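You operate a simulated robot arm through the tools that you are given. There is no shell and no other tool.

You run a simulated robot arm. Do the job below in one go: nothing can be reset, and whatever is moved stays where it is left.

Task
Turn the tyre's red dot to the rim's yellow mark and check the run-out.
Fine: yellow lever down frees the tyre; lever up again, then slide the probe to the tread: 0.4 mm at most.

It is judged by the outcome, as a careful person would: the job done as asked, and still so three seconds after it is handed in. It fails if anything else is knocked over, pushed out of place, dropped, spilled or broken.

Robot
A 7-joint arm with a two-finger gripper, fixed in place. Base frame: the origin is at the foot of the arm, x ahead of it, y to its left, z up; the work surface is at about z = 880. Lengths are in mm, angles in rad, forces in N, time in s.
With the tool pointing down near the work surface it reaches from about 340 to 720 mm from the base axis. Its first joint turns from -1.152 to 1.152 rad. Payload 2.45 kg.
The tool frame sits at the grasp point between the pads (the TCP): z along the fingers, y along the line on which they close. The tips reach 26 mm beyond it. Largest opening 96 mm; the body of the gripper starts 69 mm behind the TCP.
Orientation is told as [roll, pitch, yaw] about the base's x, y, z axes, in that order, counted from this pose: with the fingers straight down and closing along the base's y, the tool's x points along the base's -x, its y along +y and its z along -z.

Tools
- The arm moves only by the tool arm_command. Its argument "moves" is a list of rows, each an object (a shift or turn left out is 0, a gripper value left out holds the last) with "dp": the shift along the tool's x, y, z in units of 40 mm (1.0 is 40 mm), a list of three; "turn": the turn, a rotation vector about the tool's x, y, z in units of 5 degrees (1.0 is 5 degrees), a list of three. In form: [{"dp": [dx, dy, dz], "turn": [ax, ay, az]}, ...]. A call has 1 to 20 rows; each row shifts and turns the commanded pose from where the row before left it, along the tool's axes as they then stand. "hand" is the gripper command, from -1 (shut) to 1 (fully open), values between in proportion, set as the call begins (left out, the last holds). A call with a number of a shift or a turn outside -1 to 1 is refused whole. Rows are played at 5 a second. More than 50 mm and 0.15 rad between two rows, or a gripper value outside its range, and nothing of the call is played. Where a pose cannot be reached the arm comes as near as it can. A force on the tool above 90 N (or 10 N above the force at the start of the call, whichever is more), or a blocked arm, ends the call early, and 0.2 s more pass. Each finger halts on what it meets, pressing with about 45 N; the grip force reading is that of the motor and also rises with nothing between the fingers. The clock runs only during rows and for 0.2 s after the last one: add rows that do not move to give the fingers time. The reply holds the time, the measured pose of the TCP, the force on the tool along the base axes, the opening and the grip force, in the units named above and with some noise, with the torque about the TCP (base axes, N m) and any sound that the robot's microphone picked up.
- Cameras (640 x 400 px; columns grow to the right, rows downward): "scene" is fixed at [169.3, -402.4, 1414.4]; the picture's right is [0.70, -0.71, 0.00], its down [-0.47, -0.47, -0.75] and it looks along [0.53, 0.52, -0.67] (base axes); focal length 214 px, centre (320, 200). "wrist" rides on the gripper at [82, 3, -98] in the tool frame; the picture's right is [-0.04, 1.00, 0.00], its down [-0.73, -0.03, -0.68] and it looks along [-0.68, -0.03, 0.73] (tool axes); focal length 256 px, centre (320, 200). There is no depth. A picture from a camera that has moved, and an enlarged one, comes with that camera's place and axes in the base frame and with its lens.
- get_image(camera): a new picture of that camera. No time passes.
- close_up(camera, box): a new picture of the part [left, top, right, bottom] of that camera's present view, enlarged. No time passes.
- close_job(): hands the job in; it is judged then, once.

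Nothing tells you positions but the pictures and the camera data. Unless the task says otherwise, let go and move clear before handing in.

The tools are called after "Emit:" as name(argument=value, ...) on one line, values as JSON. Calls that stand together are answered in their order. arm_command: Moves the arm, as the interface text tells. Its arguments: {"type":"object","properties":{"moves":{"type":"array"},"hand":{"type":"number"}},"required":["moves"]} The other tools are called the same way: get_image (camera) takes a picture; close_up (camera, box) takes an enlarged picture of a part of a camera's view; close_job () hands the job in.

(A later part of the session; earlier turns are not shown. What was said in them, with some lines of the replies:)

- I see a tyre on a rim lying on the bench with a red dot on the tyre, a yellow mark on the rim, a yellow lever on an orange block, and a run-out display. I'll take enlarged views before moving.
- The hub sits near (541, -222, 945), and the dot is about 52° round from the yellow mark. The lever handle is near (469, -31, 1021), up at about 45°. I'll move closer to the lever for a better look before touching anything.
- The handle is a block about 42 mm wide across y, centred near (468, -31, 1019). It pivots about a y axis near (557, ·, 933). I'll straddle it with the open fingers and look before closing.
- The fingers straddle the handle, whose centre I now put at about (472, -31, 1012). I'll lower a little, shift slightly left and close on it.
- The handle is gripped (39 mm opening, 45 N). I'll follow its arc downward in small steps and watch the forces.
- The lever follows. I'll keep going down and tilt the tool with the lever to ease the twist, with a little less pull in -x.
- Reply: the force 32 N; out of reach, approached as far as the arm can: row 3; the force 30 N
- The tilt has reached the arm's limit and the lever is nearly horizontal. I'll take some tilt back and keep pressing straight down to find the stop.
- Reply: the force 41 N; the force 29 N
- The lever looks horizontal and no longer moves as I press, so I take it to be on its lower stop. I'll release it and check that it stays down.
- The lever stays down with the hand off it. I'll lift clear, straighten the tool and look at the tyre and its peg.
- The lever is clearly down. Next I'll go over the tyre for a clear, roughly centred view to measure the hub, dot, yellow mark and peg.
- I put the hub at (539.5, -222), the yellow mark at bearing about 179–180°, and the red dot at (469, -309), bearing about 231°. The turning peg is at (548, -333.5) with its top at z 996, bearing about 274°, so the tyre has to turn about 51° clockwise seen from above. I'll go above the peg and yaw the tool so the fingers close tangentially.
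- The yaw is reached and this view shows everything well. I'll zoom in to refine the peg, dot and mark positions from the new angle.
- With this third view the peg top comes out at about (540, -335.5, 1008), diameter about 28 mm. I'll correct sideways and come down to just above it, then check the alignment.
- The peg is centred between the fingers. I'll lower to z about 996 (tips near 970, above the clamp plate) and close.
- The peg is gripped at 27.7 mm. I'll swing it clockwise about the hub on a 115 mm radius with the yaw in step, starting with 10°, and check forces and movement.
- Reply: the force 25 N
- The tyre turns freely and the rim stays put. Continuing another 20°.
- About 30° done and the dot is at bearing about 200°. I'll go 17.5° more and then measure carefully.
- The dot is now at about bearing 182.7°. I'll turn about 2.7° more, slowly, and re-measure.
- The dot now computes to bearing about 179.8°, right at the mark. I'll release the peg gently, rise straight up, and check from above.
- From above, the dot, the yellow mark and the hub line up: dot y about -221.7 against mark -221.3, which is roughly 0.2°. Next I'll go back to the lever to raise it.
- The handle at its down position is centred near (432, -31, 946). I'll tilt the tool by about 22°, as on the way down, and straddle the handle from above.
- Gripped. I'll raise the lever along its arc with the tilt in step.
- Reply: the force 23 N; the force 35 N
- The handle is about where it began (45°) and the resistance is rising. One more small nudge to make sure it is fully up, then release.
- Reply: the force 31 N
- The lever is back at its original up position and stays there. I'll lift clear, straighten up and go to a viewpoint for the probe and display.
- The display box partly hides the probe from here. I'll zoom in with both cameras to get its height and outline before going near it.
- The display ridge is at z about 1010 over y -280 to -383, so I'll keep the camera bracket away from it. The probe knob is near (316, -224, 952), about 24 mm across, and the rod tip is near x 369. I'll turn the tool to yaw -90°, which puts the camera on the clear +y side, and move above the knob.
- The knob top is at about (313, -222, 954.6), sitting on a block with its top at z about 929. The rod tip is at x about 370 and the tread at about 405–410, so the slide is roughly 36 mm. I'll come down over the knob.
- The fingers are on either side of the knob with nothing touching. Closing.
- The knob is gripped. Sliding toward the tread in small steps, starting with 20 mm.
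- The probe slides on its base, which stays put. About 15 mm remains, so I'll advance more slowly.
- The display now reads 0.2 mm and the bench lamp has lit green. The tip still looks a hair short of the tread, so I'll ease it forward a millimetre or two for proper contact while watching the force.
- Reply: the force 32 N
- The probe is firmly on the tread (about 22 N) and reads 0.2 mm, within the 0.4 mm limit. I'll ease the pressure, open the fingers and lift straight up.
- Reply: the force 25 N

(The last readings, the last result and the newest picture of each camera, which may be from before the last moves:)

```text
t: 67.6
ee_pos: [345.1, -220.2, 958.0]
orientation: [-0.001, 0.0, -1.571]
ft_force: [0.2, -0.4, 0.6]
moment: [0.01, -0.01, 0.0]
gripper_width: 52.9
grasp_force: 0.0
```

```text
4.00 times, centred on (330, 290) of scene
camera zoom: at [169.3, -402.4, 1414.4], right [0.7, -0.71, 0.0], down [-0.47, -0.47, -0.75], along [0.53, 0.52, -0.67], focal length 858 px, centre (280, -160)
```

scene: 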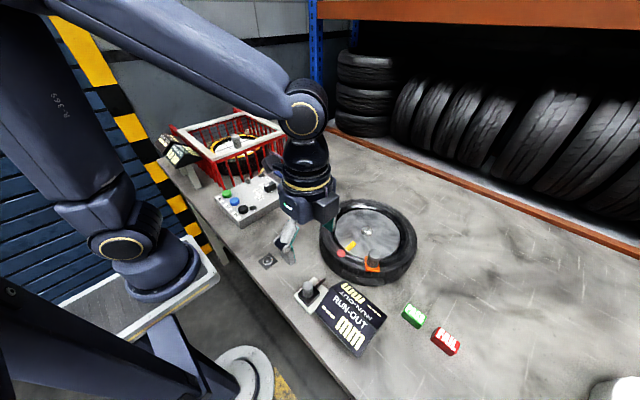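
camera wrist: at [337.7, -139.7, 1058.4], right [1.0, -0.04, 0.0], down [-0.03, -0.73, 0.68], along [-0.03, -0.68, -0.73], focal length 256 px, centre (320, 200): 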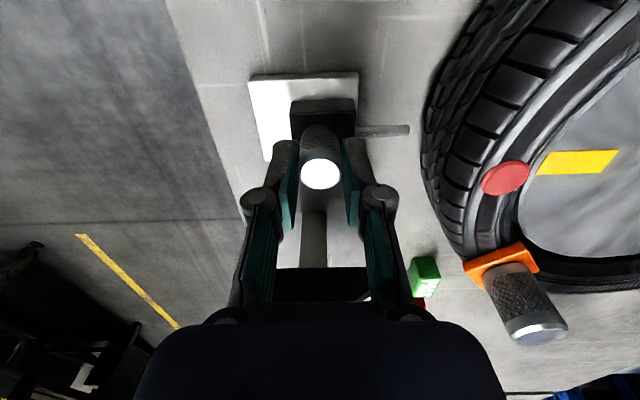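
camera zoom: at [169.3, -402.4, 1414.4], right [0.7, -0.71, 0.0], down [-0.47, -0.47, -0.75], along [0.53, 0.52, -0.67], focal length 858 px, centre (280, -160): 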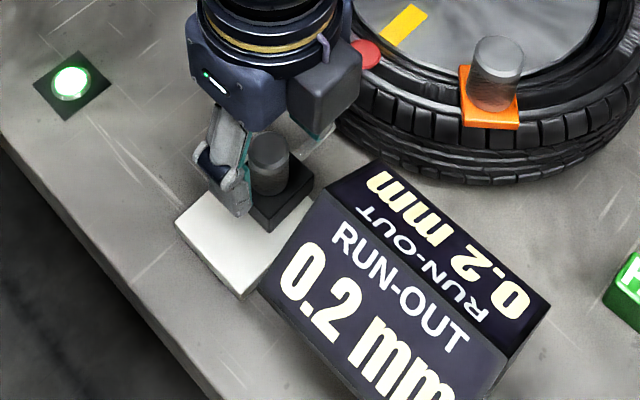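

Emit:
arm_command(moves=[{"dp": [0, 0, -0.4]}, {"dp": [0, 0, -0.8]}, {"dp": [0, 0, -0.9]}, {"dp": [0, 0, -0.9]}, {"dp": [0, 0, -0.9]}, {"dp": [0.5, 0, -0.5]}, {"dp": [0.8, 0, 0]}, {"dp": [0.8, 0, 0]}, {"dp": [0.8, 0, 0]}])

Emit:
get_image(camera="scene")

Emit:
get_image(camera="wrist")

Emit:
close_up(camera="scene", box=[290, 200, 430, 370])

Emit:
close_up(camera="scene", box=[325, 225, 385, 275])

```text
t: 69.6
ee_pos: [343.2, -106.2, 1135.9]
orientation: [0.0, -0.002, -1.57]
ft_force: [0.0, 0.0, -0.4]
moment: [-0.03, 0.01, 0.0]
gripper_width: 52.9
grasp_force: 0.1
```

```text
taken
```

scene: 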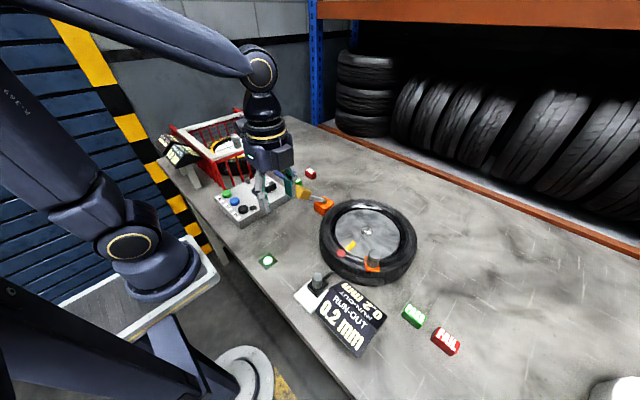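

```text
taken
camera wrist: at [347.3, -26.2, 1234.1], right [1.0, -0.04, 0.0], down [-0.03, -0.73, 0.68], along [-0.03, -0.68, -0.73], focal length 256 px, centre (320, 200)
```

wrist: 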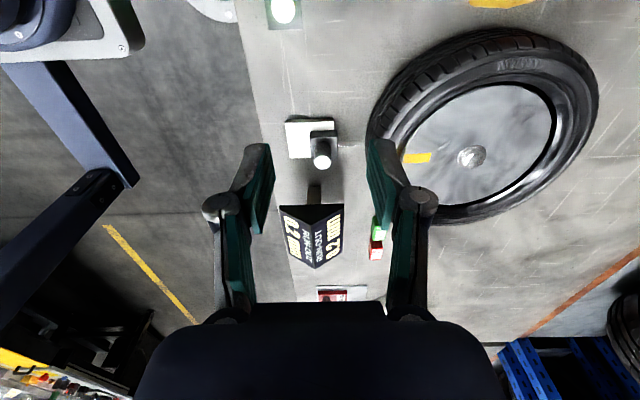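

```text
2.35 times, centred on (360, 285) of scene
camera zoom: at [169.3, -402.4, 1414.4], right [0.7, -0.71, 0.0], down [-0.47, -0.47, -0.75], along [0.53, 0.52, -0.67], focal length 505 px, centre (226, 0)
```

zoom: 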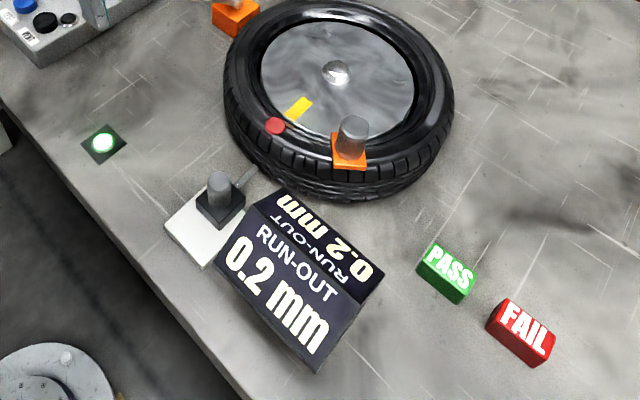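

```text
8.00 times, centred on (355, 250) of scene
camera zoom: at [169.3, -402.4, 1414.4], right [0.7, -0.71, 0.0], down [-0.47, -0.47, -0.75], along [0.53, 0.52, -0.67], focal length 1716 px, centre (40, -200)
```

zoom: 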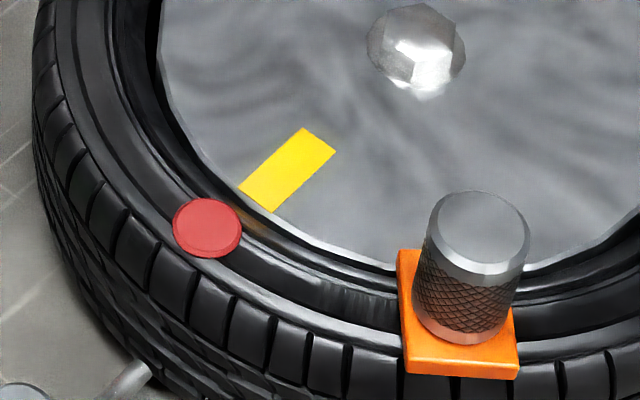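

Everything holds: the dot is at the mark, the display shows 0.2 mm, the lamp is green and the hand is clear. A last look at the lever, with a short pause to confirm nothing drifts.

Emit:
arm_command(moves=[{"dp": [0, 0, -0.8]}, {"dp": [0, 0, -0.8]}, {"dp": [0, 0, -0.5]}, {}, {}, {}, {}, {}, {}, {}, {}, {}, {}, {}])

Emit:
close_up(camera="scene", box=[260, 140, 356, 220])

Emit:
close_up(camera="scene", box=[250, 180, 470, 370])

```text
t: 72.6
ee_pos: [344.4, -104.9, 1220.5]
orientation: [0.001, 0.0, -1.57]
ft_force: [0.0, -0.3, -0.1]
moment: [0.0, 0.02, 0.01]
gripper_width: 52.9
grasp_force: 0.0
```

```text
5.00 times, centred on (308, 180) of scene
camera zoom: at [169.3, -402.4, 1414.4], right [0.7, -0.71, 0.0], down [-0.47, -0.47, -0.75], along [0.53, 0.52, -0.67], focal length 1072 px, centre (380, 300)
```

zoom: 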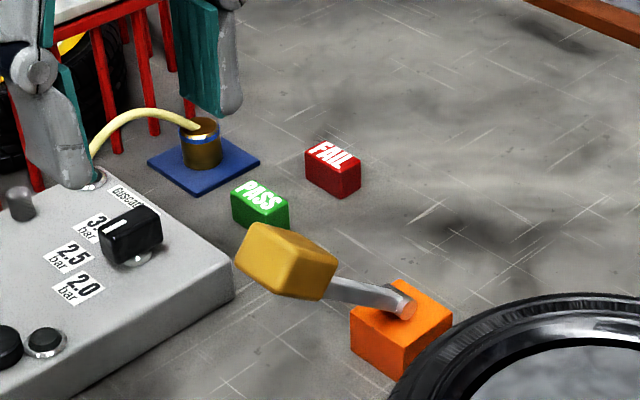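

```text
2.11 times, centred on (360, 275) of scene
camera zoom: at [169.3, -402.4, 1414.4], right [0.7, -0.71, 0.0], down [-0.47, -0.47, -0.75], along [0.53, 0.52, -0.67], focal length 452 px, centre (236, 42)
```

zoom: 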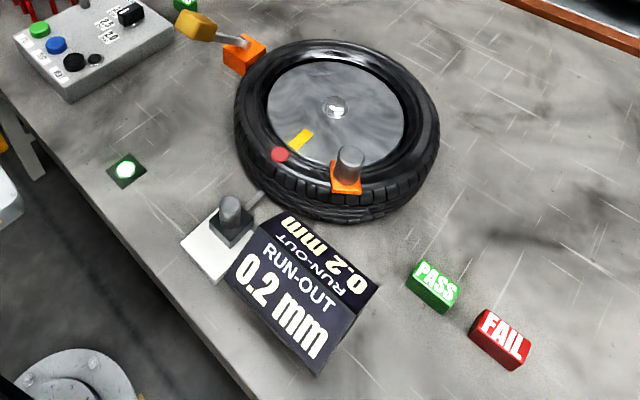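

The lever is fully up, the red dot sits at the yellow mark, and the probe is on the tread reading 0.2 mm with the green lamp on. Nothing else has moved and the arm is clear, so I'm handing the job in.

Emit:
close_job()

```text
The job is handed in.
```

The tyre's red dot is turned to the rim's yellow mark, and the run-out reads 0.2 mm, within the 0.4 mm limit.

- **Alignment:** seen from above, the dot sits within about 0.2° of the mark. It did not move when I raised the lever again and slid the probe in.
- **Lever:** it is back up, where it started.
- **Probe:** it is resting on the tread, and the green lamp on the bench came on with the reading.

I left the PASS and FAIL blocks alone, since the job didn't mention them. Nothing else was disturbed. The gripper is open and clear of everything.
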